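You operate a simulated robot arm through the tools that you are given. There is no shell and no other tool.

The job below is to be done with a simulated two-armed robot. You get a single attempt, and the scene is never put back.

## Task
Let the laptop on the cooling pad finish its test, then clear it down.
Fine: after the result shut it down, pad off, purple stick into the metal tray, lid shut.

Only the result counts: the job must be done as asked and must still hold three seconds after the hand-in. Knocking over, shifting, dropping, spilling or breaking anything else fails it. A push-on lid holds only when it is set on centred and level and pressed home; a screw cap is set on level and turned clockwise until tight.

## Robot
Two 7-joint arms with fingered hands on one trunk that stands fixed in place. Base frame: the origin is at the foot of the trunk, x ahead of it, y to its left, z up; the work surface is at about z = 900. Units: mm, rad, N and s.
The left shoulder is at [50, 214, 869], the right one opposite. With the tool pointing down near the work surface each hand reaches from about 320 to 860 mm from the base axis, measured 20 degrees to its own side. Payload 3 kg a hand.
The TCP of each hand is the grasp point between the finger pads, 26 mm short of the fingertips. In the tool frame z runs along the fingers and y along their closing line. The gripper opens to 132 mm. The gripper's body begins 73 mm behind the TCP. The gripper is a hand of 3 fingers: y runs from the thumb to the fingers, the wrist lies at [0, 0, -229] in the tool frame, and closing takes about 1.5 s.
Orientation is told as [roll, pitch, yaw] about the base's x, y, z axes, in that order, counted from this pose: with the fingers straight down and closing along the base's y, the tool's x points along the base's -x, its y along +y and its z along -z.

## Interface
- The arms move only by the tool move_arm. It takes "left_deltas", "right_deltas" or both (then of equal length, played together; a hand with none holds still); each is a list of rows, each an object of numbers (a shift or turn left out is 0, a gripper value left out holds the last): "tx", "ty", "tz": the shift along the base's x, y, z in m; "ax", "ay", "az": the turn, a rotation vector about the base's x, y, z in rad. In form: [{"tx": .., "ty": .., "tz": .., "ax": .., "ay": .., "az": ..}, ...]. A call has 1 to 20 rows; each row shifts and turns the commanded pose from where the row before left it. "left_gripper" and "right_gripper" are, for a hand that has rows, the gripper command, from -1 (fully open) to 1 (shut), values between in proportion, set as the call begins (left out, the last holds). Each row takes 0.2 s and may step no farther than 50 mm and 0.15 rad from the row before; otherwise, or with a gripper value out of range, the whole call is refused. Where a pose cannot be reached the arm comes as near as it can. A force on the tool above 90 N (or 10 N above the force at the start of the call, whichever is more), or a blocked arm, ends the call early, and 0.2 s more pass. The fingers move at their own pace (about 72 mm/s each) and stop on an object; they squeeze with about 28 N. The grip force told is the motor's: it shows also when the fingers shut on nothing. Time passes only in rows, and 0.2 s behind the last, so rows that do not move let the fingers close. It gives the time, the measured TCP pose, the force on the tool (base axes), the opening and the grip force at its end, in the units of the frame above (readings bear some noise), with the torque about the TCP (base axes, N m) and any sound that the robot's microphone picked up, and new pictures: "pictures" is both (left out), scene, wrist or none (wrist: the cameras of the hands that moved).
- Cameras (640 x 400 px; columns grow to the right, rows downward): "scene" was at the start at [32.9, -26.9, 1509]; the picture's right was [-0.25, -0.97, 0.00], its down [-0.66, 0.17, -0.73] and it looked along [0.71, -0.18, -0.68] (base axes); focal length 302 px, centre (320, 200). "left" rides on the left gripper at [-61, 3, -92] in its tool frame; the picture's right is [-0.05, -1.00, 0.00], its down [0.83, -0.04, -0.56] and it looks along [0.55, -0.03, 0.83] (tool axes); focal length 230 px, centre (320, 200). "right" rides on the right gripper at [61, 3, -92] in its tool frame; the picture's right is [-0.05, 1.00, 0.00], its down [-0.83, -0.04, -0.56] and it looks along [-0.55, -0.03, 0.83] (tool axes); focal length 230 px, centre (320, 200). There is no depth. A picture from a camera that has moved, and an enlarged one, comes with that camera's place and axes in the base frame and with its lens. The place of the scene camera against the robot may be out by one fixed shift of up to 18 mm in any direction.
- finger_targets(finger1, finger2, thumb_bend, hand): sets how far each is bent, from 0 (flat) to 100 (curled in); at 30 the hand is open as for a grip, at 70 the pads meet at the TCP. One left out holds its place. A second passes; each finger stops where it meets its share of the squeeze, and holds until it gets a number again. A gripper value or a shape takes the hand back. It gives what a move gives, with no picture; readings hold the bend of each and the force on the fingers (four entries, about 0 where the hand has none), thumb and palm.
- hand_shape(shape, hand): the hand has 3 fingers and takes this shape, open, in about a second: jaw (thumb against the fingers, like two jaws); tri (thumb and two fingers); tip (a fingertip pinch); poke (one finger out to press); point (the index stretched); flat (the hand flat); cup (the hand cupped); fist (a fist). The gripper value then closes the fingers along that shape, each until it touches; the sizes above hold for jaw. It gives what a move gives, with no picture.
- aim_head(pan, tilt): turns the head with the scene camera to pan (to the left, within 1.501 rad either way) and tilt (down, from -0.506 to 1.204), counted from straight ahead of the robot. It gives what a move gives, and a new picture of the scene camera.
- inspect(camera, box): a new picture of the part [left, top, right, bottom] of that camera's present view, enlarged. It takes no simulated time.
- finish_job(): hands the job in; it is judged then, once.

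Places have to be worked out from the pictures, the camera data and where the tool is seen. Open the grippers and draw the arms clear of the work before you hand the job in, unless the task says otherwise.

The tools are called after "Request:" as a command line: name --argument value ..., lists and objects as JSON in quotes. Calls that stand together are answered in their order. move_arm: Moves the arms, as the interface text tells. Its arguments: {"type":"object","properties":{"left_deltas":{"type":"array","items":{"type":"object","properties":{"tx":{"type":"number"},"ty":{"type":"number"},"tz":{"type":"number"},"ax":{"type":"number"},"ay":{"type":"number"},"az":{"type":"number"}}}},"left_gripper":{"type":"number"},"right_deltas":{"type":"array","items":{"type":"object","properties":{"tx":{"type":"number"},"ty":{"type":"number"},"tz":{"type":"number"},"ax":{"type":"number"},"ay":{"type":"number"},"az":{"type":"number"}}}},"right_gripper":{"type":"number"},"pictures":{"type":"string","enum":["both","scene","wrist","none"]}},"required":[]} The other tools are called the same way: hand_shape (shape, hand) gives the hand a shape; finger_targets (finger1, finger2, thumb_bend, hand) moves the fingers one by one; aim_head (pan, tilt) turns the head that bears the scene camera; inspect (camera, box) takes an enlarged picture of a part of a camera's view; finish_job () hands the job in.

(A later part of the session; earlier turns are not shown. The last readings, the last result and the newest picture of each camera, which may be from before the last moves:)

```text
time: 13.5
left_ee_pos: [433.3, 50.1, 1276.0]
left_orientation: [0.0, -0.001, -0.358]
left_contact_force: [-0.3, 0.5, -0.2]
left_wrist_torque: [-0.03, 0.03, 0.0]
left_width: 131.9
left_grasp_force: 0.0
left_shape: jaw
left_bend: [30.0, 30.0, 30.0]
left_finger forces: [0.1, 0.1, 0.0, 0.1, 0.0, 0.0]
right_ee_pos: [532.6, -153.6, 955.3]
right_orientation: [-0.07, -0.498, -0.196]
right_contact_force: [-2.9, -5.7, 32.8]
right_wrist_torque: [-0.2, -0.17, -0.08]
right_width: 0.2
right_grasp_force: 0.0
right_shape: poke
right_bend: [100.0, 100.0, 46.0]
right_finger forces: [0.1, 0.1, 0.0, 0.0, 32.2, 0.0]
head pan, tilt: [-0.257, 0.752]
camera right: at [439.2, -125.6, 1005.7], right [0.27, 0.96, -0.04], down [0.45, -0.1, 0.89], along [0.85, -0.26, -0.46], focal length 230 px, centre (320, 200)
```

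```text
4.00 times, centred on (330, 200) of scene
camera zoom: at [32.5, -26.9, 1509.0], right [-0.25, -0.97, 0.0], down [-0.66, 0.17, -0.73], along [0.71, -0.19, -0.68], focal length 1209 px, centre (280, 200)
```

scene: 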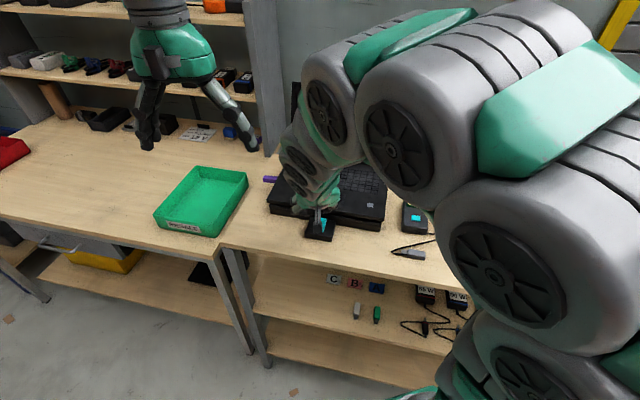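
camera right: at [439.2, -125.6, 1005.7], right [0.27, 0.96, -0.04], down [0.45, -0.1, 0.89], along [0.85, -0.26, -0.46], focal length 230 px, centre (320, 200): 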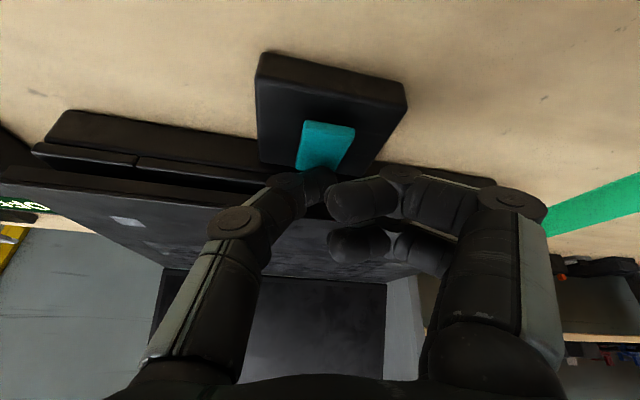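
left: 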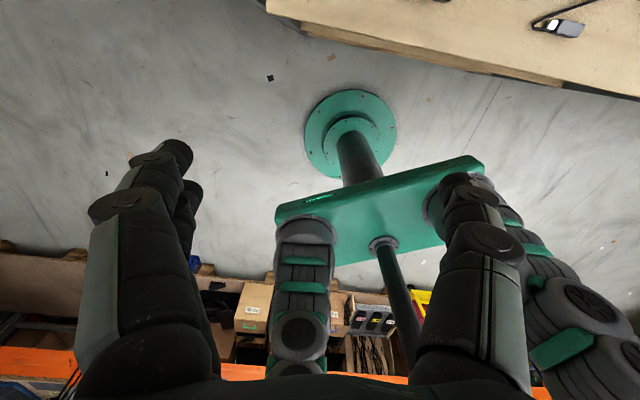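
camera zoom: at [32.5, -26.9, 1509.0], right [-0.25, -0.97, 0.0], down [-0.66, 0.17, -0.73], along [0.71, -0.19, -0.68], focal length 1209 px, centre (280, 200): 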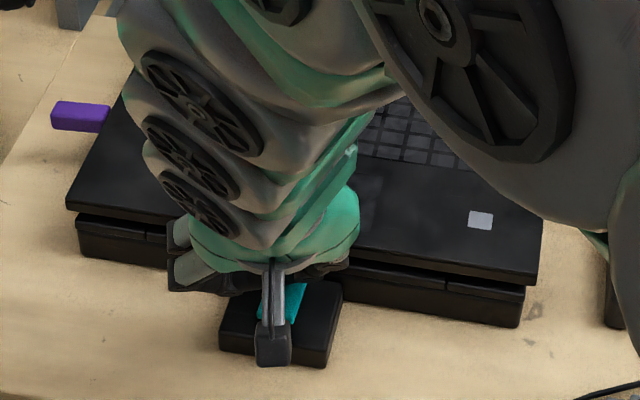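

The rocker's near end is now raised, so it has flipped over and is bottomed out. I lift off gently and check that it stays that way.

Request:
move_arm --right_deltas '[{"tz": 0.006}, {"tz": 0.03}, {"tx": -0.01, "tz": 0.04}, {"tz": 0.04}, {}]' --pictures "both"

Request:
inspect --camera "right" --box '[260, 50, 400, 140]'

Request:
inspect --camera "scene" --box '[295, 205, 345, 245]'

```text
time: 14.7
left_ee_pos: [433.4, 50.1, 1276.8]
left_orientation: [-0.002, 0.0, -0.356]
left_contact_force: [-1.1, -0.2, 0.3]
left_wrist_torque: [0.0, -0.02, 0.01]
left_width: 131.9
left_grasp_force: 0.1
left_shape: jaw
left_bend: [30.0, 30.0, 30.0]
left_finger forces: [0.0, 0.1, 0.1, 0.0, 0.0, 0.1]
right_ee_pos: [519.9, -154.1, 1067.3]
right_orientation: [-0.071, -0.495, -0.197]
right_contact_force: [-0.1, -0.2, 0.5]
right_wrist_torque: [-0.03, -0.04, -0.02]
right_width: 0.2
right_grasp_force: 0.1
right_shape: poke
right_bend: [100.0, 100.0, 45.0]
right_finger forces: [0.0, 0.0, 0.1, 0.1, 0.1, 0.1]
head pan, tilt: [-0.257, 0.752]
camera right: at [427.1, -126.3, 1118.8], right [0.27, 0.96, -0.04], down [0.46, -0.1, 0.88], along [0.85, -0.26, -0.46], focal length 230 px, centre (320, 200)
```

scene: 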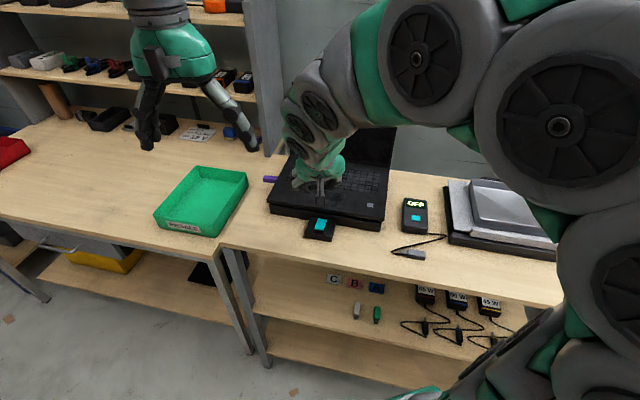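
right: 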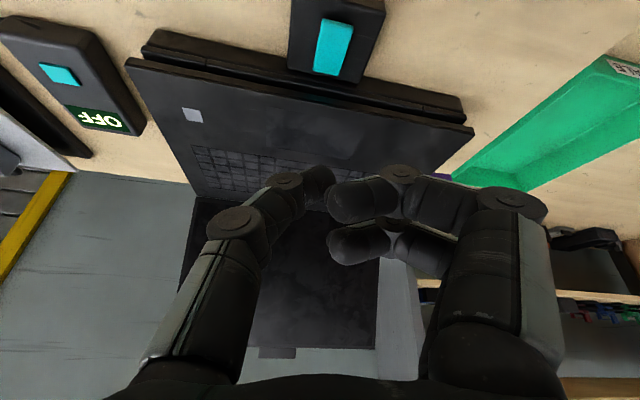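

```text
4.44 times, centred on (330, 95) of right
camera zoom: at [427.1, -126.3, 1118.8], right [0.27, 0.96, -0.04], down [0.46, -0.1, 0.88], along [0.85, -0.26, -0.46], focal length 1022 px, centre (276, 667)
```

zoom: 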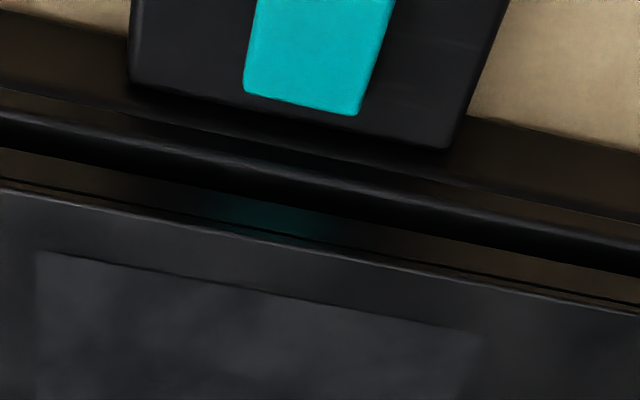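

```text
10.00 times, centred on (320, 225) of scene
camera zoom: at [32.9, -26.9, 1509.0], right [-0.25, -0.97, 0.0], down [-0.66, 0.17, -0.73], along [0.71, -0.18, -0.68], focal length 3022 px, centre (320, -50)
```

zoom: 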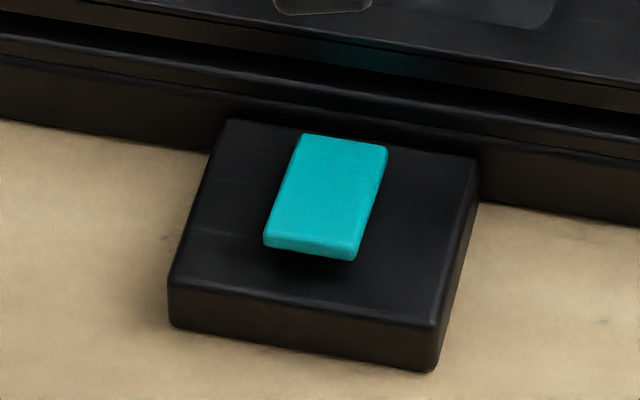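

The rocker stays flipped, with its near end now up. Earlier pictures showed a small grey piece that came and went at the pad's edge, perhaps a fan part, so I'll compare the pad now with those views to make sure it has stopped.

Request:
inspect --camera "scene" --box '[255, 130, 415, 250]'

Request:
inspect --camera "right" --box '[100, 0, 500, 220]'

```text
3.33 times, centred on (335, 190) of scene
camera zoom: at [32.9, -26.9, 1509.0], right [-0.25, -0.97, 0.0], down [-0.66, 0.17, -0.73], along [0.71, -0.18, -0.68], focal length 1007 px, centre (270, 233)
```

zoom: 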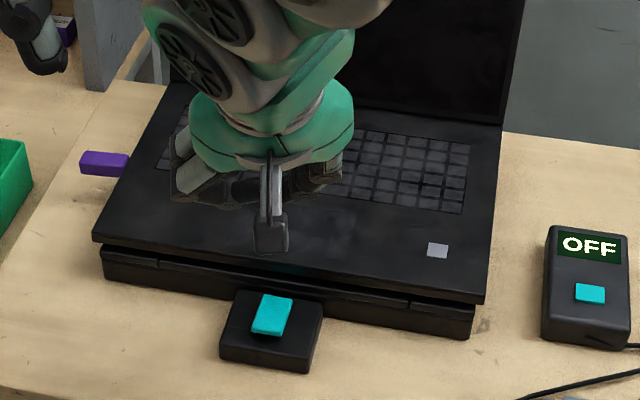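

```text
1.60 times, centred on (300, 110) of right
camera zoom: at [427.1, -126.3, 1118.8], right [0.27, 0.96, -0.04], down [0.46, -0.1, 0.88], along [0.85, -0.26, -0.46], focal length 368 px, centre (352, 344)
```

zoom: 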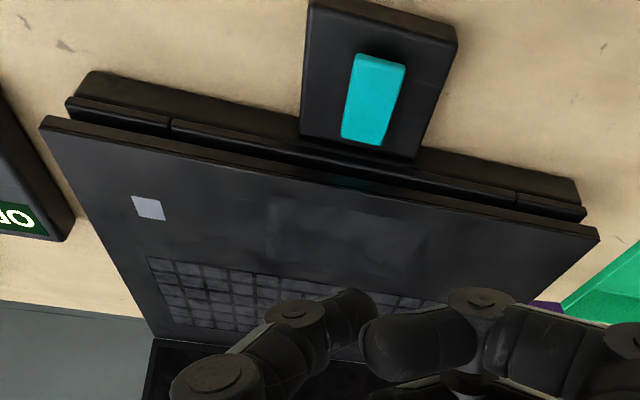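

No grey piece shows now and the rocker holds its new position. Next is the stick: I switch the right hand to jaw, undo the tilt and turn the hand so that its closing line runs front-to-back across the stick (yaw ≈ 1.085), moving toward the front-left of the laptop.

Request:
hand_shape --shape "jaw" --hand "right"

Request:
move_arm --right_deltas '[{"tx": -0.01, "tz": 0.01, "ax": 0.0424, "ay": 0.1175}, {"tx": 0.0, "ty": 0.01, "tz": 0.01, "ax": 0.0424, "ay": 0.1175}, {"ty": 0.01, "ax": 0.0424, "ay": 0.1175}, {"ty": 0.02, "ax": 0.0424, "ay": 0.1175}, {"ty": 0.02, "az": 0.1447}, {"tx": 0.01, "ty": 0.02, "az": 0.1447}, {"tx": 0.015, "ty": 0.02, "az": 0.1447}, {"tx": 0.015, "ty": 0.02, "az": 0.1447}, {"tx": 0.015, "ty": 0.02, "az": 0.1447}, {"tx": 0.015, "ty": 0.014, "az": 0.1447}, {"tx": 0.01, "az": 0.1447}, {"tx": 0.01, "az": 0.1447}, {"az": 0.1447}, {}]' --right_gripper 0.0 --pictures "both"

Request:
inspect --camera "scene" --box '[255, 130, 415, 250]'

```text
time: 15.6
left_ee_pos: [432.5, 50.6, 1276.4]
left_orientation: [0.0, -0.001, -0.355]
left_contact_force: [-0.6, -0.7, -0.1]
left_wrist_torque: [-0.02, 0.0, -0.03]
left_width: 131.5
left_grasp_force: 0.1
left_shape: jaw
left_bend: [30.0, 30.0, 30.0]
left_finger forces: [0.0, 0.1, 0.0, 0.0, 0.1, 0.0]
right_ee_pos: [518.9, -154.7, 1066.2]
right_orientation: [-0.072, -0.496, -0.198]
right_contact_force: [-0.1, 1.0, 0.4]
right_wrist_torque: [-0.02, 0.0, -0.01]
right_width: 132.0
right_grasp_force: 0.1
right_shape: jaw
right_bend: [30.0, 30.0, 30.0]
right_finger forces: [0.1, 0.0, 0.1, 0.0, 0.0, 0.0]
head pan, tilt: [-0.257, 0.752]
```

```text
time: 18.6
left_ee_pos: [433.5, 49.4, 1276.4]
left_orientation: [0.0, -0.001, -0.355]
left_contact_force: [-0.3, 1.0, -0.2]
left_wrist_torque: [-0.02, 0.04, 0.02]
left_width: 131.9
left_grasp_force: 0.1
left_shape: jaw
left_bend: [30.0, 30.0, 30.0]
left_finger forces: [0.1, 0.1, 0.0, 0.0, 0.0, 0.0]
right_ee_pos: [600.8, -0.7, 1087.4]
right_orientation: [0.0, 0.0, 1.088]
right_contact_force: [0.0, 0.5, -0.3]
right_wrist_torque: [0.01, 0.01, -0.01]
right_width: 66.6
right_grasp_force: 0.0
right_shape: jaw
right_bend: [73.0, 73.0, 70.0]
right_finger forces: [0.1, 0.0, 0.0, 0.1, 0.0, 0.0]
head pan, tilt: [-0.257, 0.752]
camera right: at [570.0, -54.2, 1180.2], right [-0.86, 0.51, 0.0], down [0.42, 0.72, 0.56], along [0.28, 0.48, -0.83], focal length 230 px, centre (320, 200)
```

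scene: 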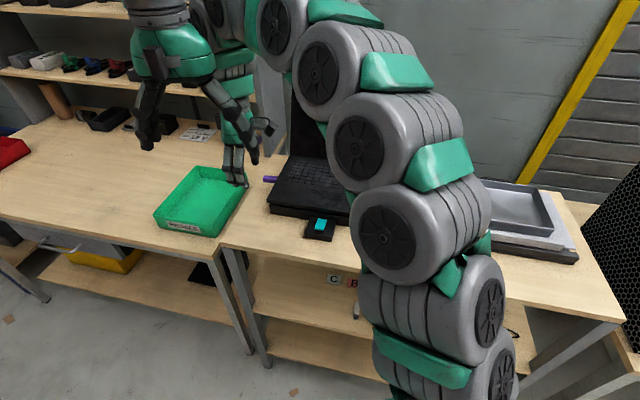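
right: 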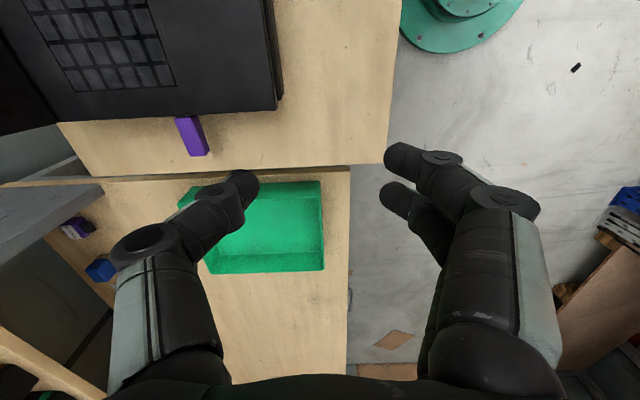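

```text
3.33 times, centred on (335, 190) of scene
camera zoom: at [32.9, -26.9, 1509.0], right [-0.25, -0.97, 0.0], down [-0.66, 0.17, -0.73], along [0.71, -0.18, -0.68], focal length 1007 px, centre (270, 233)
```

zoom: 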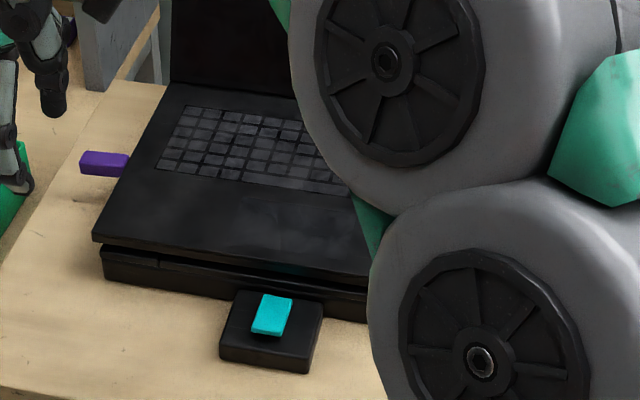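

The wrist camera now sees the stick clearly beside the laptop's left edge. I zoom in to measure its ends.

Request:
inspect --camera "right" --box '[140, 80, 300, 180]'

```text
4.00 times, centred on (220, 130) of right
camera zoom: at [570.0, -54.2, 1180.2], right [-0.86, 0.51, 0.0], down [0.42, 0.72, 0.56], along [0.28, 0.48, -0.83], focal length 920 px, centre (720, 480)
```

zoom: 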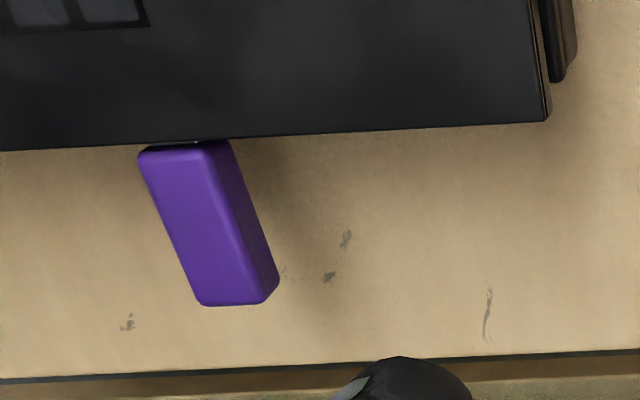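

The stick runs from about (718, -73) at the laptop edge to (738, -39) at its free end, top at z ≈ 942, ~15 mm wide. I move the open hand (66 mm) above a grip point ~26 mm out from the laptop edge, at (731, -50), still well above it.

Request:
move_arm --right_deltas '[{"tx": 0.0325, "ty": -0.0122, "tz": -0.02}, {"tx": 0.0325, "ty": -0.0122, "tz": -0.02}, {"tx": 0.0325, "ty": -0.0122, "tz": -0.02}, {"tx": 0.0325, "ty": -0.0122, "tz": -0.02}, {}, {}]' --pictures "both"

Request:
inspect --camera "right" --box '[200, 60, 440, 210]'

Request:
inspect --camera "scene" --box '[215, 110, 335, 210]'

```text
time: 20.0
left_ee_pos: [434.7, 50.7, 1275.9]
left_orientation: [0.001, 0.0, -0.354]
left_contact_force: [-0.7, 0.1, 0.5]
left_wrist_torque: [0.0, -0.02, 0.05]
left_width: 132.1
left_grasp_force: 0.1
left_shape: jaw
left_bend: [30.0, 30.0, 30.0]
left_finger forces: [0.1, 0.1, 0.1, 0.0, 0.0, 0.0]
right_ee_pos: [733.8, -49.7, 1006.5]
right_orientation: [0.0, 0.001, 1.086]
right_contact_force: [0.2, -0.5, 0.6]
right_wrist_torque: [0.01, 0.01, 0.01]
right_width: 66.7
right_grasp_force: 0.0
right_shape: jaw
right_bend: [73.0, 73.0, 70.0]
right_finger forces: [0.0, 0.1, 0.0, 0.0, 0.0, 0.1]
head pan, tilt: [-0.257, 0.752]
camera right: at [702.8, -103.6, 1098.7], right [-0.86, 0.51, 0.0], down [0.42, 0.71, 0.56], along [0.28, 0.48, -0.83], focal length 230 px, centre (320, 200)
```

scene: 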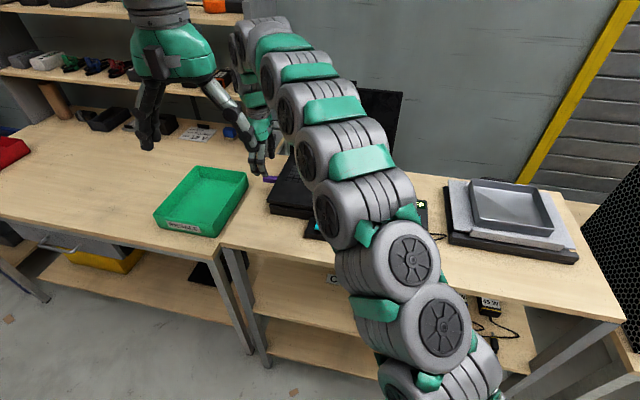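
right: 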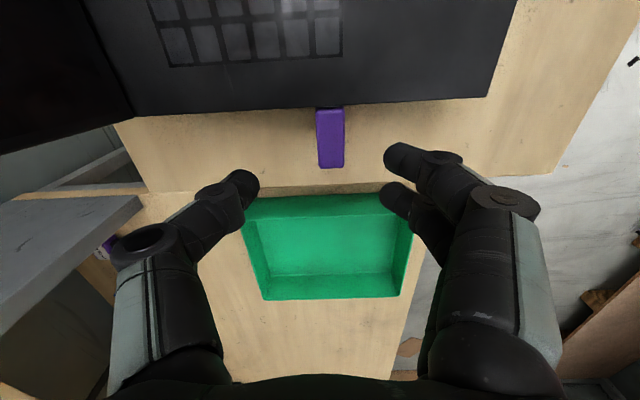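

```text
2.67 times, centred on (320, 135) of right
camera zoom: at [702.8, -103.6, 1098.7], right [-0.86, 0.51, 0.0], down [0.42, 0.71, 0.56], along [0.28, 0.48, -0.83], focal length 614 px, centre (320, 373)
```

zoom: 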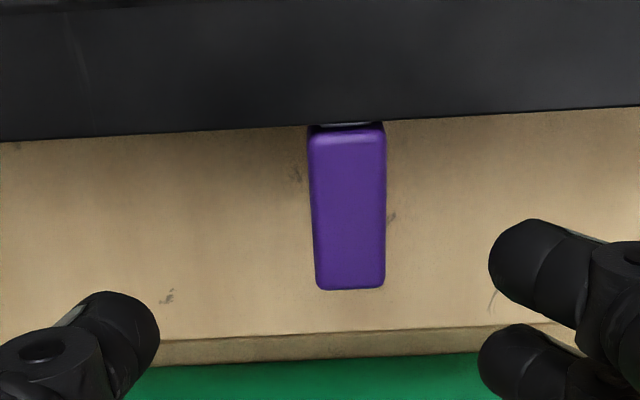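

```text
4.00 times, centred on (275, 160) of scene
camera zoom: at [32.9, -26.9, 1509.0], right [-0.25, -0.97, 0.0], down [-0.66, 0.17, -0.73], along [0.71, -0.18, -0.68], focal length 1209 px, centre (500, 360)
```

zoom: 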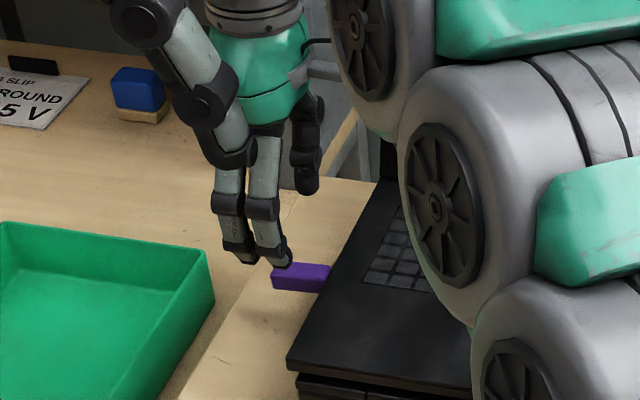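

TCP projects to the image centre and the stick lies slightly to its right; triangulating both views puts the stick from (713, -74) to (733, -38) with its top at z ≈ 949. I shift 8 mm in -x to centre on it and descend part of the way.

Request:
move_arm --right_deltas '[{"tx": -0.008, "ty": -0.001, "tz": -0.01}, {"tz": -0.015}, {"tz": -0.012}, {}]' --pictures "wrist"

Request:
inspect --camera "right" --box '[200, 60, 440, 210]'

Request:
inspect --camera "scene" --box '[235, 130, 315, 200]'

```text
time: 21.0
left_ee_pos: [433.2, 51.6, 1276.0]
left_orientation: [-0.001, 0.001, -0.357]
left_contact_force: [-0.3, -0.2, -0.3]
left_wrist_torque: [0.02, -0.05, 0.02]
left_width: 131.8
left_grasp_force: 0.0
left_shape: jaw
left_bend: [30.0, 30.0, 30.0]
left_finger forces: [0.0, 0.0, 0.0, 0.1, 0.0, 0.0]
right_ee_pos: [724.7, -49.8, 970.8]
right_orientation: [0.0, 0.002, 1.085]
right_contact_force: [0.3, 0.1, 0.1]
right_wrist_torque: [0.04, 0.01, -0.03]
right_width: 66.4
right_grasp_force: 0.1
right_shape: jaw
right_bend: [73.0, 73.0, 70.0]
right_finger forces: [0.1, 0.0, 0.0, 0.1, 0.0, 0.1]
head pan, tilt: [-0.257, 0.752]
camera right: at [694.3, -104.5, 1063.5], right [-0.86, 0.51, 0.0], down [0.43, 0.71, 0.56], along [0.28, 0.48, -0.83], focal length 230 px, centre (320, 200)
```

right: 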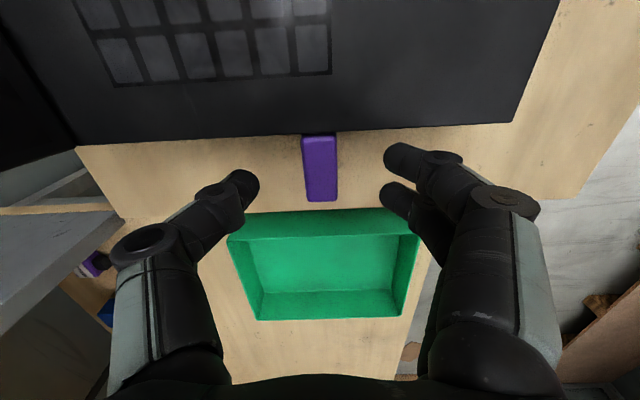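

```text
2.67 times, centred on (320, 135) of right
camera zoom: at [694.3, -104.5, 1063.5], right [-0.86, 0.51, 0.0], down [0.43, 0.71, 0.56], along [0.28, 0.48, -0.83], focal length 614 px, centre (320, 373)
```

zoom: 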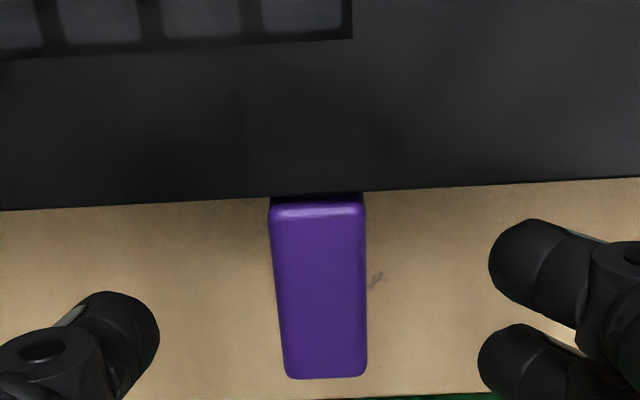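

```text
5.71 times, centred on (275, 165) of scene
camera zoom: at [32.9, -26.9, 1509.0], right [-0.25, -0.97, 0.0], down [-0.66, 0.17, -0.73], along [0.71, -0.18, -0.68], focal length 1727 px, centre (577, 400)
```

zoom: 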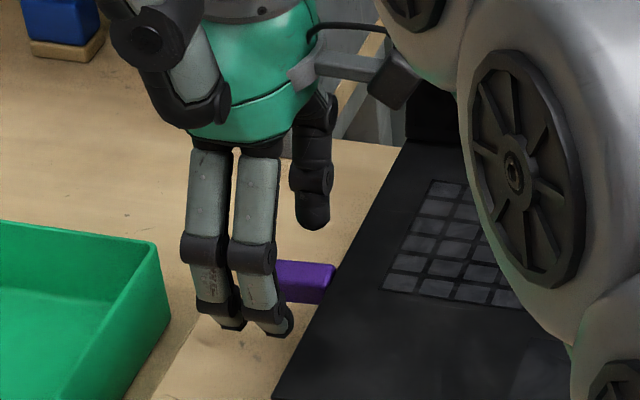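

The stick is now centred between thumb and fingers. I move 3 mm further out from the laptop and descend to TCP z ≈ 944 so the pads flank the stick.

Request:
move_arm --right_deltas '[{"tx": 0.0015, "ty": 0.002, "tz": -0.014}, {"tz": -0.013}, {}]' --pictures "wrist"

Request:
inspect --camera "right" --box '[200, 100, 440, 250]'

Request:
inspect --camera "scene" --box '[235, 130, 315, 200]'

```text
time: 21.8
left_ee_pos: [432.8, 51.0, 1276.3]
left_orientation: [0.001, -0.002, -0.357]
left_contact_force: [0.0, -0.4, -0.2]
left_wrist_torque: [-0.04, 0.01, 0.0]
left_width: 131.9
left_grasp_force: 0.0
left_shape: jaw
left_bend: [30.0, 30.0, 30.0]
left_finger forces: [0.0, 0.0, 0.0, 0.0, 0.1, 0.0]
right_ee_pos: [725.9, -50.8, 944.7]
right_orientation: [0.0, -0.001, 1.086]
right_contact_force: [-0.4, 0.5, 0.0]
right_wrist_torque: [0.01, 0.03, -0.02]
right_width: 66.5
right_grasp_force: 0.0
right_shape: jaw
right_bend: [73.0, 73.0, 70.0]
right_finger forces: [0.0, 0.0, 0.0, 0.0, 0.0, 0.1]
head pan, tilt: [-0.257, 0.752]
camera right: at [695.6, -103.6, 1036.7], right [-0.86, 0.51, 0.0], down [0.42, 0.71, 0.56], along [0.28, 0.48, -0.83], focal length 230 px, centre (320, 200)
```

right: 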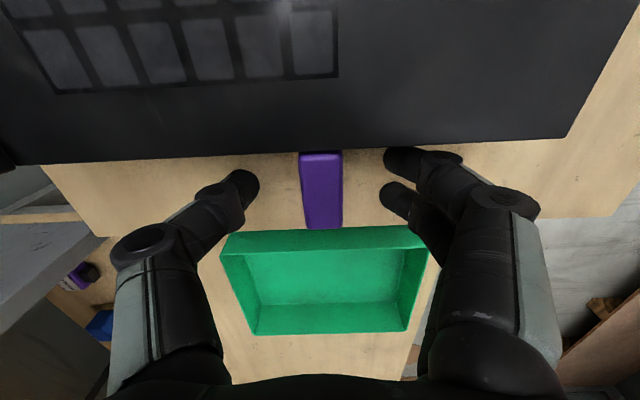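

```text
2.67 times, centred on (320, 175) of right
camera zoom: at [695.6, -103.6, 1036.7], right [-0.86, 0.51, 0.0], down [0.42, 0.71, 0.56], along [0.28, 0.48, -0.83], focal length 614 px, centre (320, 267)
```

zoom: 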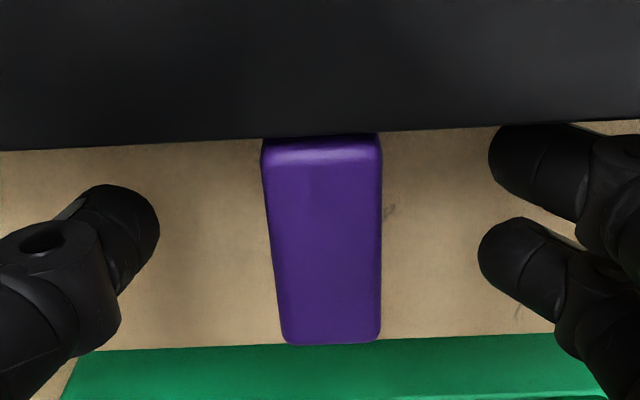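

```text
5.71 times, centred on (275, 165) of scene
camera zoom: at [32.9, -26.9, 1509.0], right [-0.25, -0.97, 0.0], down [-0.66, 0.17, -0.73], along [0.71, -0.18, -0.68], focal length 1727 px, centre (577, 400)
```

zoom: 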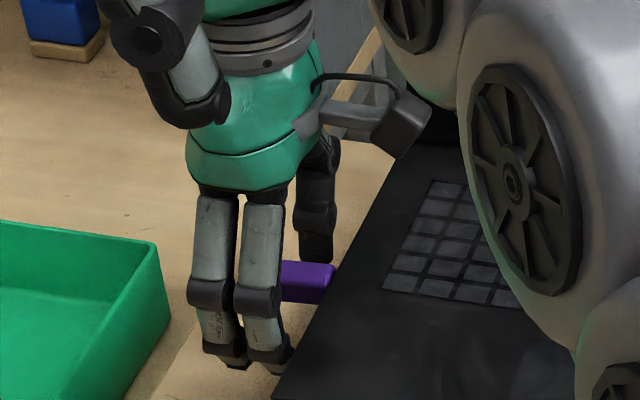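

The near finger has a few millimetres' clearance to the laptop edge and the stick is centred. I close the hand on it.

Request:
move_arm --right_deltas '[{}, {}, {}, {}, {}, {}]' --right_gripper 1.0 --pictures "wrist"

Request:
inspect --camera "right" --box '[200, 100, 440, 250]'

```text
time: 23.2
left_ee_pos: [434.5, 50.9, 1276.0]
left_orientation: [0.001, 0.0, -0.356]
left_contact_force: [0.0, 0.8, 0.5]
left_wrist_torque: [0.0, 0.0, -0.01]
left_width: 132.0
left_grasp_force: 0.2
left_shape: jaw
left_bend: [30.0, 30.0, 30.0]
left_finger forces: [0.0, 0.1, 0.0, 0.0, 0.1, 0.0]
right_ee_pos: [725.7, -50.2, 945.0]
right_orientation: [-0.001, 0.0, 1.085]
right_contact_force: [0.2, 0.9, -6.7]
right_wrist_torque: [0.03, -0.09, -0.04]
right_width: 0.0
right_grasp_force: 27.7
right_shape: jaw
right_bend: [70.0, 71.0, 73.0]
right_finger forces: [11.1, 10.6, 0.0, 0.1, 21.1, 0.0]
head pan, tilt: [-0.257, 0.752]
camera right: at [695.5, -103.4, 1036.4], right [-0.86, 0.51, 0.0], down [0.42, 0.71, 0.56], along [0.28, 0.48, -0.83], focal length 230 px, centre (320, 200)
```

right: 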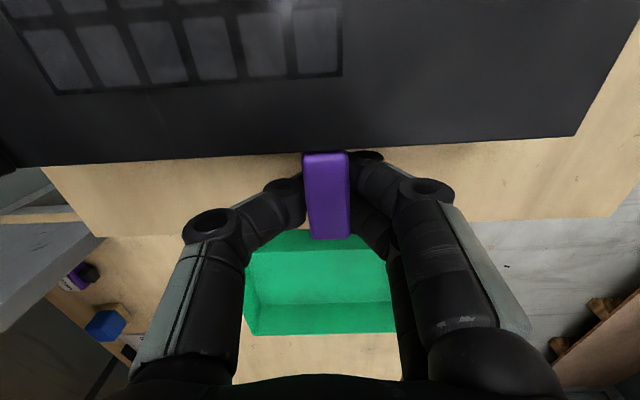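

```text
2.67 times, centred on (320, 175) of right
camera zoom: at [695.5, -103.4, 1036.4], right [-0.86, 0.51, 0.0], down [0.42, 0.71, 0.56], along [0.28, 0.48, -0.83], focal length 614 px, centre (320, 267)
```

zoom: 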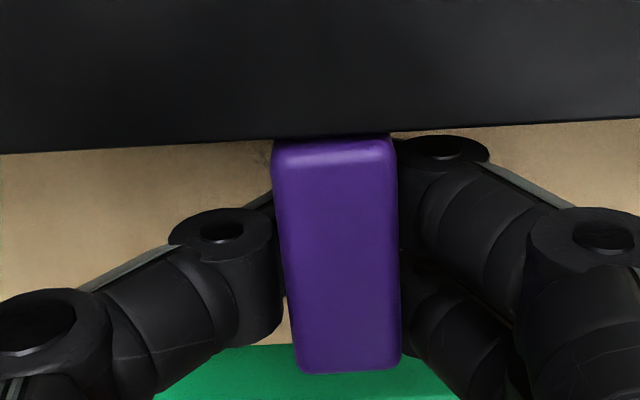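

The hand shut to width 0 with the stick riding up in the V of the fingers, and the tool feels -6.7 N in z, so the fingertips met below the stick. I reopen, rise 14 mm so that the fingertips themselves pinch the stick's sides, and close again.

Request:
move_arm --right_deltas '[{}, {}, {}, {"tz": 0.007}, {"tz": 0.007}, {}]' --right_gripper 0.2 --pictures "wrist"

Request:
inspect --camera "right" --box '[200, 100, 440, 250]'

Request:
inspect --camera "scene" --box '[235, 130, 315, 200]'

```text
time: 24.6
left_ee_pos: [433.1, 49.2, 1277.8]
left_orientation: [-0.001, 0.002, -0.357]
left_contact_force: [0.7, -0.2, 0.2]
left_wrist_torque: [-0.02, -0.03, 0.01]
left_width: 131.8
left_grasp_force: 0.0
left_shape: jaw
left_bend: [30.0, 30.0, 30.0]
left_finger forces: [0.0, 0.0, 0.1, 0.1, 0.0, 0.0]
right_ee_pos: [724.7, -49.2, 957.0]
right_orientation: [0.0, 0.0, 1.085]
right_contact_force: [0.4, 0.3, -1.0]
right_wrist_torque: [-0.01, -0.01, -0.03]
right_width: 52.3
right_grasp_force: 0.0
right_shape: jaw
right_bend: [73.0, 73.0, 70.0]
right_finger forces: [0.0, 0.1, 0.0, 0.0, 0.0, 0.0]
head pan, tilt: [-0.257, 0.752]
camera right: at [695.2, -103.5, 1050.2], right [-0.86, 0.51, 0.0], down [0.42, 0.71, 0.56], along [0.28, 0.48, -0.83], focal length 230 px, centre (320, 200)
```

right: 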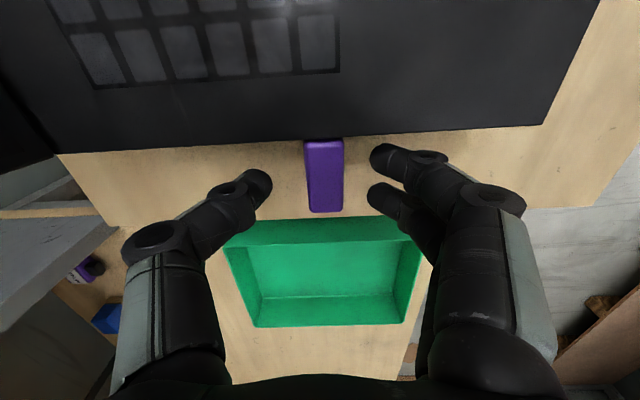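

```text
2.67 times, centred on (320, 175) of right
camera zoom: at [695.2, -103.5, 1050.2], right [-0.86, 0.51, 0.0], down [0.42, 0.71, 0.56], along [0.28, 0.48, -0.83], focal length 614 px, centre (320, 267)
```

zoom: 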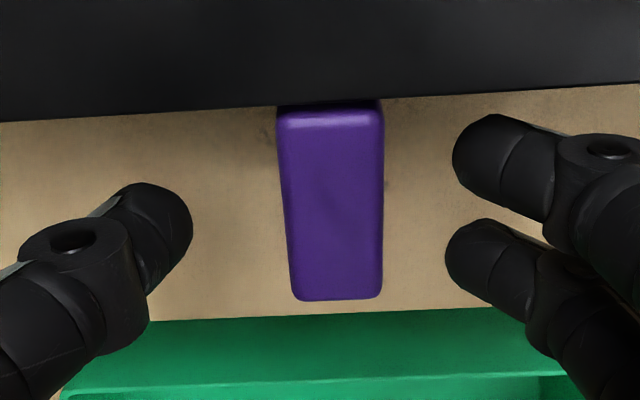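

```text
5.71 times, centred on (275, 165) of scene
camera zoom: at [32.9, -26.9, 1509.0], right [-0.25, -0.97, 0.0], down [-0.66, 0.17, -0.73], along [0.71, -0.18, -0.68], focal length 1727 px, centre (577, 400)
```

zoom: 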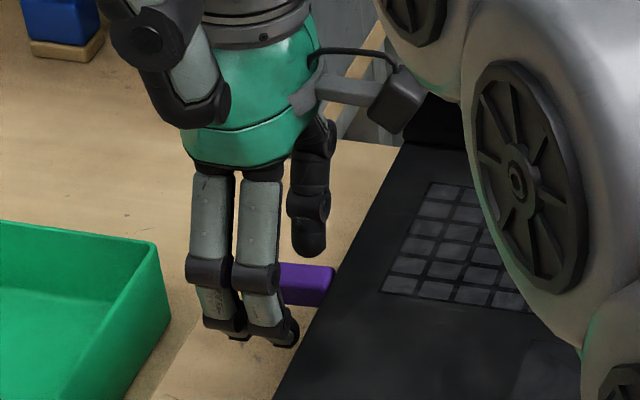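

The stick is back level in its port. I close again at this height.

Request:
move_arm --right_deltas '[{}, {}, {}, {}, {}, {}]' --right_gripper 1.0 --pictures "wrist"

Request:
inspect --camera "right" --box '[200, 100, 440, 250]'

Request:
inspect --camera "scene" --box '[235, 130, 315, 200]'

```text
time: 26.0
left_ee_pos: [432.4, 50.2, 1276.4]
left_orientation: [-0.001, 0.002, -0.355]
left_contact_force: [0.3, 0.2, -0.4]
left_wrist_torque: [0.01, -0.02, -0.01]
left_width: 132.1
left_grasp_force: 0.0
left_shape: jaw
left_bend: [30.0, 30.0, 30.0]
left_finger forces: [0.1, 0.0, 0.1, 0.0, 0.1, 0.0]
right_ee_pos: [724.8, -49.1, 957.3]
right_orientation: [-0.002, 0.0, 1.086]
right_contact_force: [0.4, 1.4, -1.0]
right_wrist_torque: [0.01, 0.0, -0.02]
right_width: 13.6
right_grasp_force: 28.5
right_shape: jaw
right_bend: [72.0, 72.0, 70.0]
right_finger forces: [12.7, 12.8, 0.0, 0.1, 24.6, 0.0]
head pan, tilt: [-0.257, 0.752]
camera right: at [695.3, -103.5, 1050.3], right [-0.86, 0.51, 0.0], down [0.42, 0.71, 0.56], along [0.28, 0.48, -0.83], focal length 230 px, centre (320, 200)
```

right: 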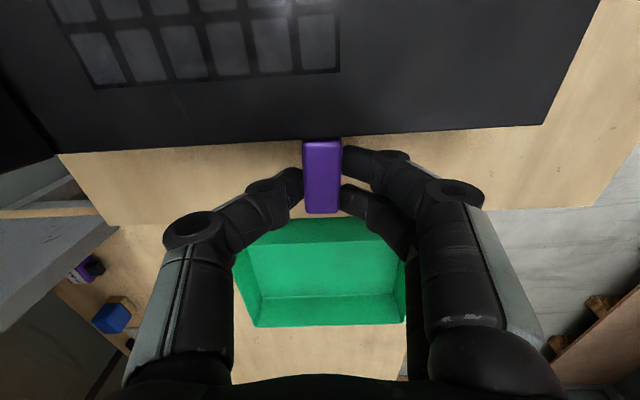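

```text
2.67 times, centred on (320, 175) of right
camera zoom: at [695.3, -103.5, 1050.3], right [-0.86, 0.51, 0.0], down [0.42, 0.71, 0.56], along [0.28, 0.48, -0.83], focal length 614 px, centre (320, 267)
```

zoom: 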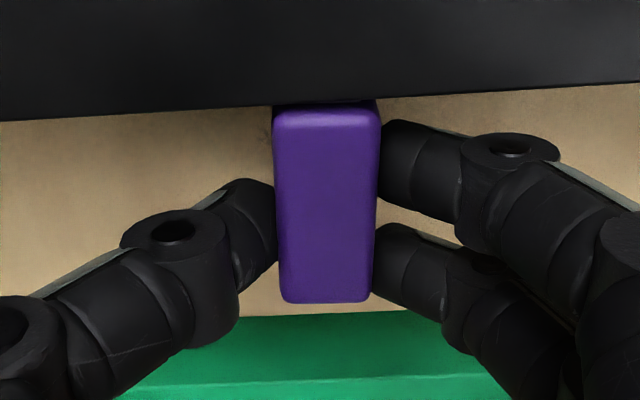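

```text
5.71 times, centred on (275, 165) of scene
camera zoom: at [32.9, -26.8, 1509.0], right [-0.25, -0.97, 0.0], down [-0.66, 0.17, -0.73], along [0.71, -0.18, -0.68], focal length 1727 px, centre (577, 400)
```

zoom: 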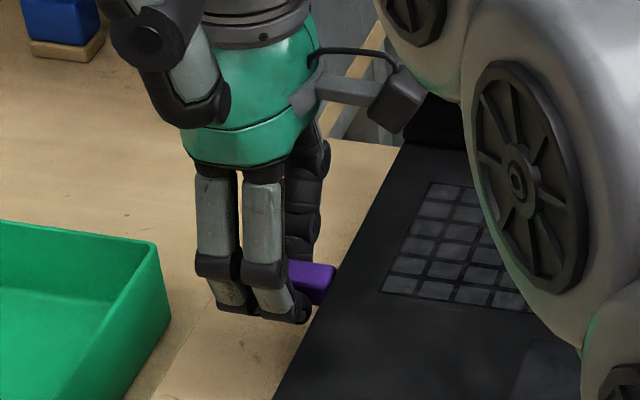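

Now a proper pinch: width 13.6 mm, ~25 N on each side and no vertical load. I pull straight out along (0.467, 0.884) by 24 mm.

Request:
move_arm --right_deltas '[{"tx": 0.0019, "ty": 0.0035}, {"tx": 0.0023, "ty": 0.0044}, {"tx": 0.0023, "ty": 0.0044}, {"tx": 0.0023, "ty": 0.0044}, {"tx": 0.0023, "ty": 0.0044}, {}]' --pictures "wrist"

Request:
inspect --camera "right" --box '[200, 60, 440, 250]'

Request:
inspect --camera "scene" --box '[215, 120, 335, 210]'

```text
time: 27.4
left_ee_pos: [434.0, 50.2, 1276.8]
left_orientation: [0.0, 0.0, -0.355]
left_contact_force: [-0.2, -0.5, -0.1]
left_wrist_torque: [0.05, 0.03, 0.0]
left_width: 131.7
left_grasp_force: 0.1
left_shape: jaw
left_bend: [30.0, 30.0, 30.0]
left_finger forces: [0.0, 0.0, 0.1, 0.0, 0.1, 0.0]
right_ee_pos: [735.3, -26.8, 958.5]
right_orientation: [0.0, -0.001, 1.084]
right_contact_force: [0.0, -4.4, 2.7]
right_wrist_torque: [-0.08, 0.05, 0.09]
right_width: 14.0
right_grasp_force: 27.2
right_shape: jaw
right_bend: [72.0, 72.0, 70.0]
right_finger forces: [12.7, 13.1, 0.0, 0.1, 27.3, 0.1]
head pan, tilt: [-0.257, 0.752]
camera right: at [704.9, -79.9, 1049.2], right [-0.86, 0.51, 0.0], down [0.42, 0.71, 0.56], along [0.28, 0.48, -0.83], focal length 230 px, centre (320, 200)
```

right: 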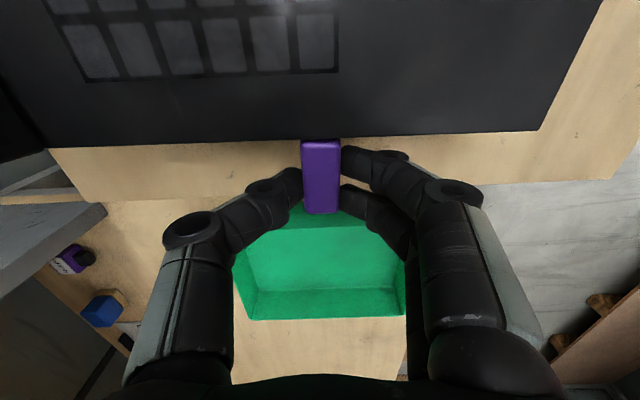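

```text
2.11 times, centred on (320, 155) of right
camera zoom: at [704.9, -79.9, 1049.2], right [-0.86, 0.51, 0.0], down [0.42, 0.71, 0.56], along [0.28, 0.48, -0.83], focal length 484 px, centre (320, 295)
```

zoom: 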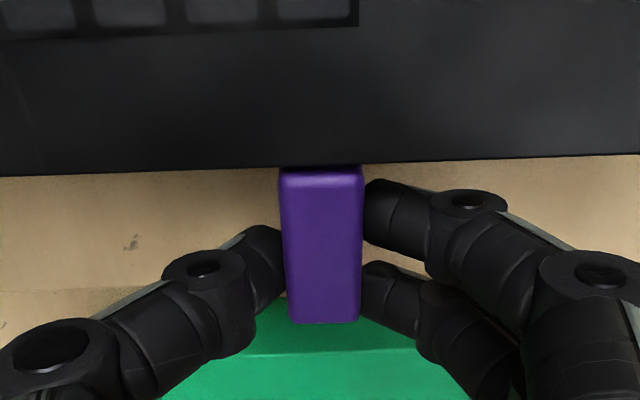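

```text
4.44 times, centred on (275, 165) of scene
camera zoom: at [32.8, -26.9, 1509.0], right [-0.25, -0.97, 0.0], down [-0.66, 0.17, -0.73], along [0.71, -0.18, -0.68], focal length 1343 px, centre (520, 356)
```

zoom: 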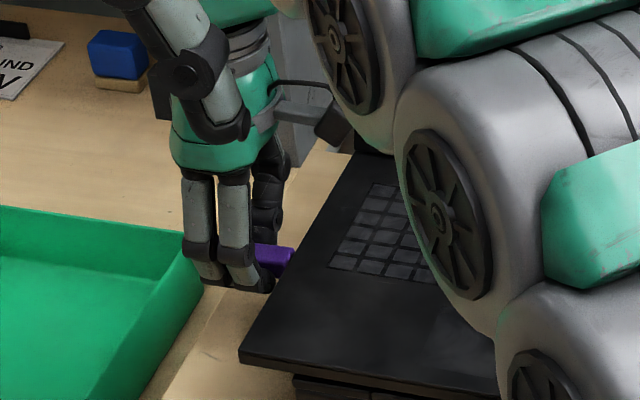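

The readings moved 24 mm but the stick is still tight against the laptop edge: the laptop itself slid left on the pad (its front-left corner moved from about px 266 to 257). I push the laptop straight back the same way with the stick still gripped, and then I'll hold the laptop with the left hand before pulling.

Request:
move_arm --right_deltas '[{"tx": -0.0019, "ty": -0.0035}, {"tx": -0.0023, "ty": -0.0044}, {"tx": -0.0023, "ty": -0.0044}, {"tx": -0.0023, "ty": -0.0044}, {"tx": -0.0023, "ty": -0.0044}, {}]' --pictures "both"

Request:
inspect --camera "scene" --box '[255, 130, 415, 250]'

Request:
inspect --camera "right" --box '[200, 60, 440, 250]'

```text
time: 28.8
left_ee_pos: [433.3, 51.6, 1276.0]
left_orientation: [0.001, -0.002, -0.357]
left_contact_force: [-0.1, 0.1, 0.4]
left_wrist_torque: [0.06, 0.01, 0.01]
left_width: 131.6
left_grasp_force: 0.0
left_shape: jaw
left_bend: [30.0, 30.0, 30.0]
left_finger forces: [0.0, 0.1, 0.0, 0.0, 0.0, 0.1]
right_ee_pos: [726.1, -47.3, 958.3]
right_orientation: [-0.003, -0.002, 1.087]
right_contact_force: [1.4, 4.1, -1.9]
right_wrist_torque: [0.12, -0.07, -0.06]
right_width: 13.7
right_grasp_force: 28.3
right_shape: jaw
right_bend: [72.0, 72.0, 70.0]
right_finger forces: [13.3, 13.1, 0.0, 0.1, 25.5, 0.0]
head pan, tilt: [-0.257, 0.752]
camera right: at [694.8, -100.5, 1051.1], right [-0.86, 0.51, 0.0], down [0.42, 0.71, 0.56], along [0.28, 0.48, -0.83], focal length 230 px, centre (320, 200)
```

scene: 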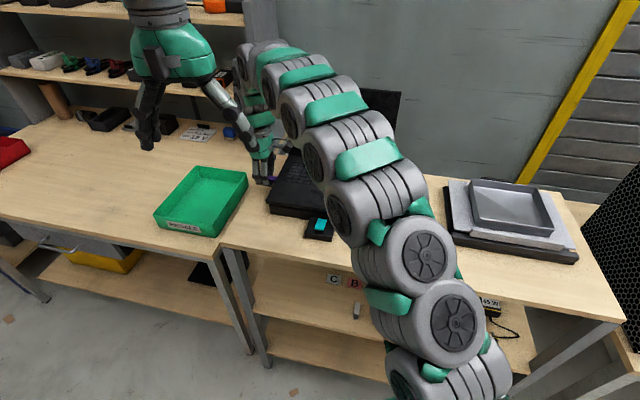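
right: 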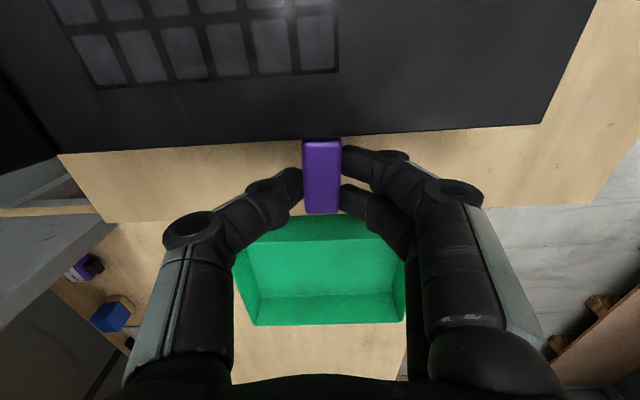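

```text
3.33 times, centred on (335, 190) of scene
camera zoom: at [32.9, -26.8, 1509.0], right [-0.25, -0.97, 0.0], down [-0.66, 0.17, -0.73], along [0.71, -0.18, -0.68], focal length 1007 px, centre (270, 233)
```

zoom: 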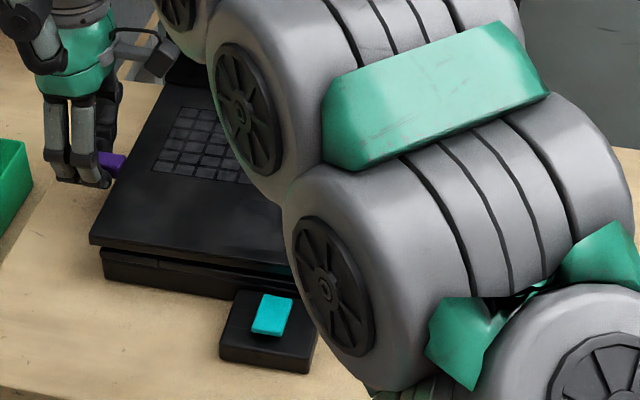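

```text
2.11 times, centred on (320, 155) of right
camera zoom: at [694.8, -100.5, 1051.1], right [-0.86, 0.51, 0.0], down [0.42, 0.71, 0.56], along [0.28, 0.48, -0.83], focal length 484 px, centre (320, 295)
```

zoom: 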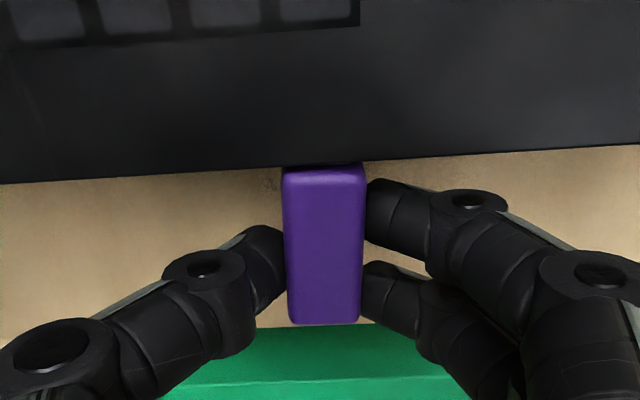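

The laptop corner is back within about 2 mm; I nudge the last bit and bring the left hand into poke shape. Plan: press the left thumb down on the front-left palm rest from the front, clear of the right arm, to hold the laptop while the right hand pulls.

Request:
move_arm --right_deltas '[{"tx": -0.001, "ty": -0.0019}, {}]' --pictures "none"

Request:
hand_shape --shape "poke" --hand "left"

Request:
move_arm --left_deltas '[{"tx": 0.005, "ty": -0.004, "tz": -0.025, "az": -0.13}, {"tx": 0.0097, "ty": -0.0077, "tz": -0.0246, "ax": -0.0661, "ay": -0.1252}, {"tx": 0.0097, "ty": -0.0077, "tz": -0.0246, "ax": -0.0661, "ay": -0.1252}, {"tx": 0.0097, "ty": -0.0077, "tz": -0.0246, "ax": -0.0661, "ay": -0.1252}, {"tx": 0.0097, "ty": -0.0077, "tz": -0.0246, "ax": -0.0661, "ay": -0.1252}, {"tx": 0.0097, "ty": -0.0077, "tz": -0.0246, "ax": -0.0661, "ay": -0.1252}, {"tx": 0.0097, "ty": -0.0077, "tz": -0.0246, "ax": -0.0661, "ay": -0.1252}, {"tx": 0.0097, "ty": -0.0077, "tz": -0.0246, "ax": -0.0661, "ay": -0.1252}, {"tx": 0.0097, "ty": -0.0077, "tz": -0.0246, "ax": -0.0661, "ay": -0.1252}, {"tx": 0.0097, "ty": -0.0077, "tz": -0.02}, {}]' --pictures "both"

```text
time: 29.4
left_ee_pos: [433.0, 51.2, 1276.0]
left_orientation: [-0.001, -0.001, -0.355]
left_contact_force: [-0.8, -0.2, 0.1]
left_wrist_torque: [-0.04, -0.02, -0.01]
left_width: 132.0
left_grasp_force: 0.1
left_shape: jaw
left_bend: [30.0, 30.0, 30.0]
left_finger forces: [0.0, 0.1, 0.1, 0.0, 0.0, 0.1]
right_ee_pos: [724.5, -50.0, 960.1]
right_orientation: [0.001, 0.0, 1.087]
right_contact_force: [0.8, 4.1, -2.8]
right_wrist_torque: [0.12, -0.06, -0.03]
right_width: 13.4
right_grasp_force: 28.2
right_shape: jaw
right_bend: [72.0, 72.0, 70.0]
right_finger forces: [13.3, 13.2, 0.0, 0.0, 25.3, 0.0]
head pan, tilt: [-0.257, 0.752]
```

```text
time: 30.3
left_ee_pos: [433.4, 50.7, 1276.2]
left_orientation: [-0.001, -0.001, -0.356]
left_contact_force: [0.1, 0.0, -0.2]
left_wrist_torque: [0.05, -0.01, -0.03]
left_width: 0.3
left_grasp_force: 0.1
left_shape: poke
left_bend: [100.0, 100.0, 45.0]
left_finger forces: [0.0, 0.0, 0.0, 0.0, 0.0, 0.1]
right_ee_pos: [724.0, -48.5, 959.4]
right_orientation: [0.001, 0.0, 1.085]
right_contact_force: [1.3, 4.0, -2.6]
right_wrist_torque: [0.09, -0.04, -0.02]
right_width: 13.8
right_grasp_force: 28.6
right_shape: jaw
right_bend: [72.0, 72.0, 70.0]
right_finger forces: [13.5, 13.3, 0.0, 0.0, 25.4, 0.1]
head pan, tilt: [-0.257, 0.752]
```

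```text
time: 32.7
left_ee_pos: [575.2, -52.4, 1060.0]
left_orientation: [-0.004, -1.107, -0.484]
left_contact_force: [0.1, 0.0, -0.6]
left_wrist_torque: [-0.02, -0.03, -0.02]
left_width: 0.0
left_grasp_force: 0.0
left_shape: poke
left_bend: [100.0, 100.0, 45.0]
left_finger forces: [0.0, 0.1, 0.1, 0.1, 0.1, 0.0]
left hand out of reach, approached as far as the arm can: row 8, 9, 10
right_ee_pos: [724.0, -48.2, 958.6]
right_orientation: [0.001, 0.0, 1.084]
right_contact_force: [-1.7, 1.4, -0.9]
right_wrist_torque: [0.04, 0.0, -0.03]
right_width: 13.7
right_grasp_force: 27.8
right_shape: jaw
right_bend: [72.0, 72.0, 70.0]
right_finger forces: [13.6, 13.4, 0.0, 0.1, 25.2, 0.0]
head pan, tilt: [-0.257, 0.752]
camera left: at [528.6, -23.4, 1155.1], right [-0.45, -0.89, 0.05], down [-0.79, 0.37, -0.49], along [0.42, -0.26, -0.87], focal length 230 px, centre (320, 200)
```

scene: 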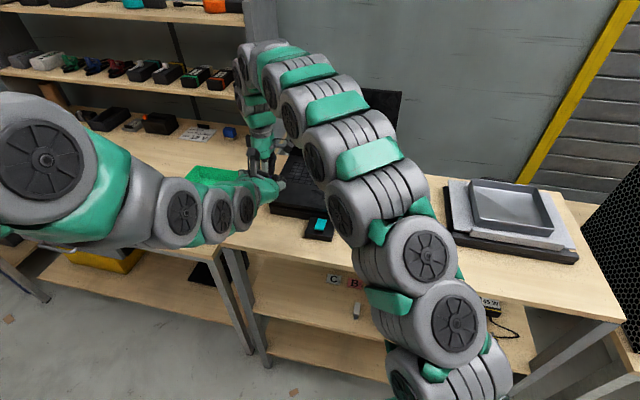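
left: 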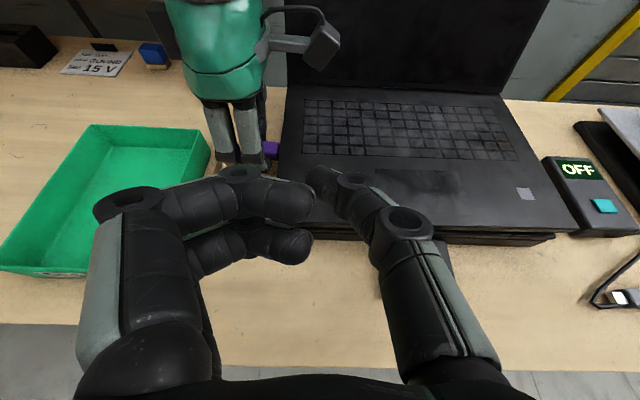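

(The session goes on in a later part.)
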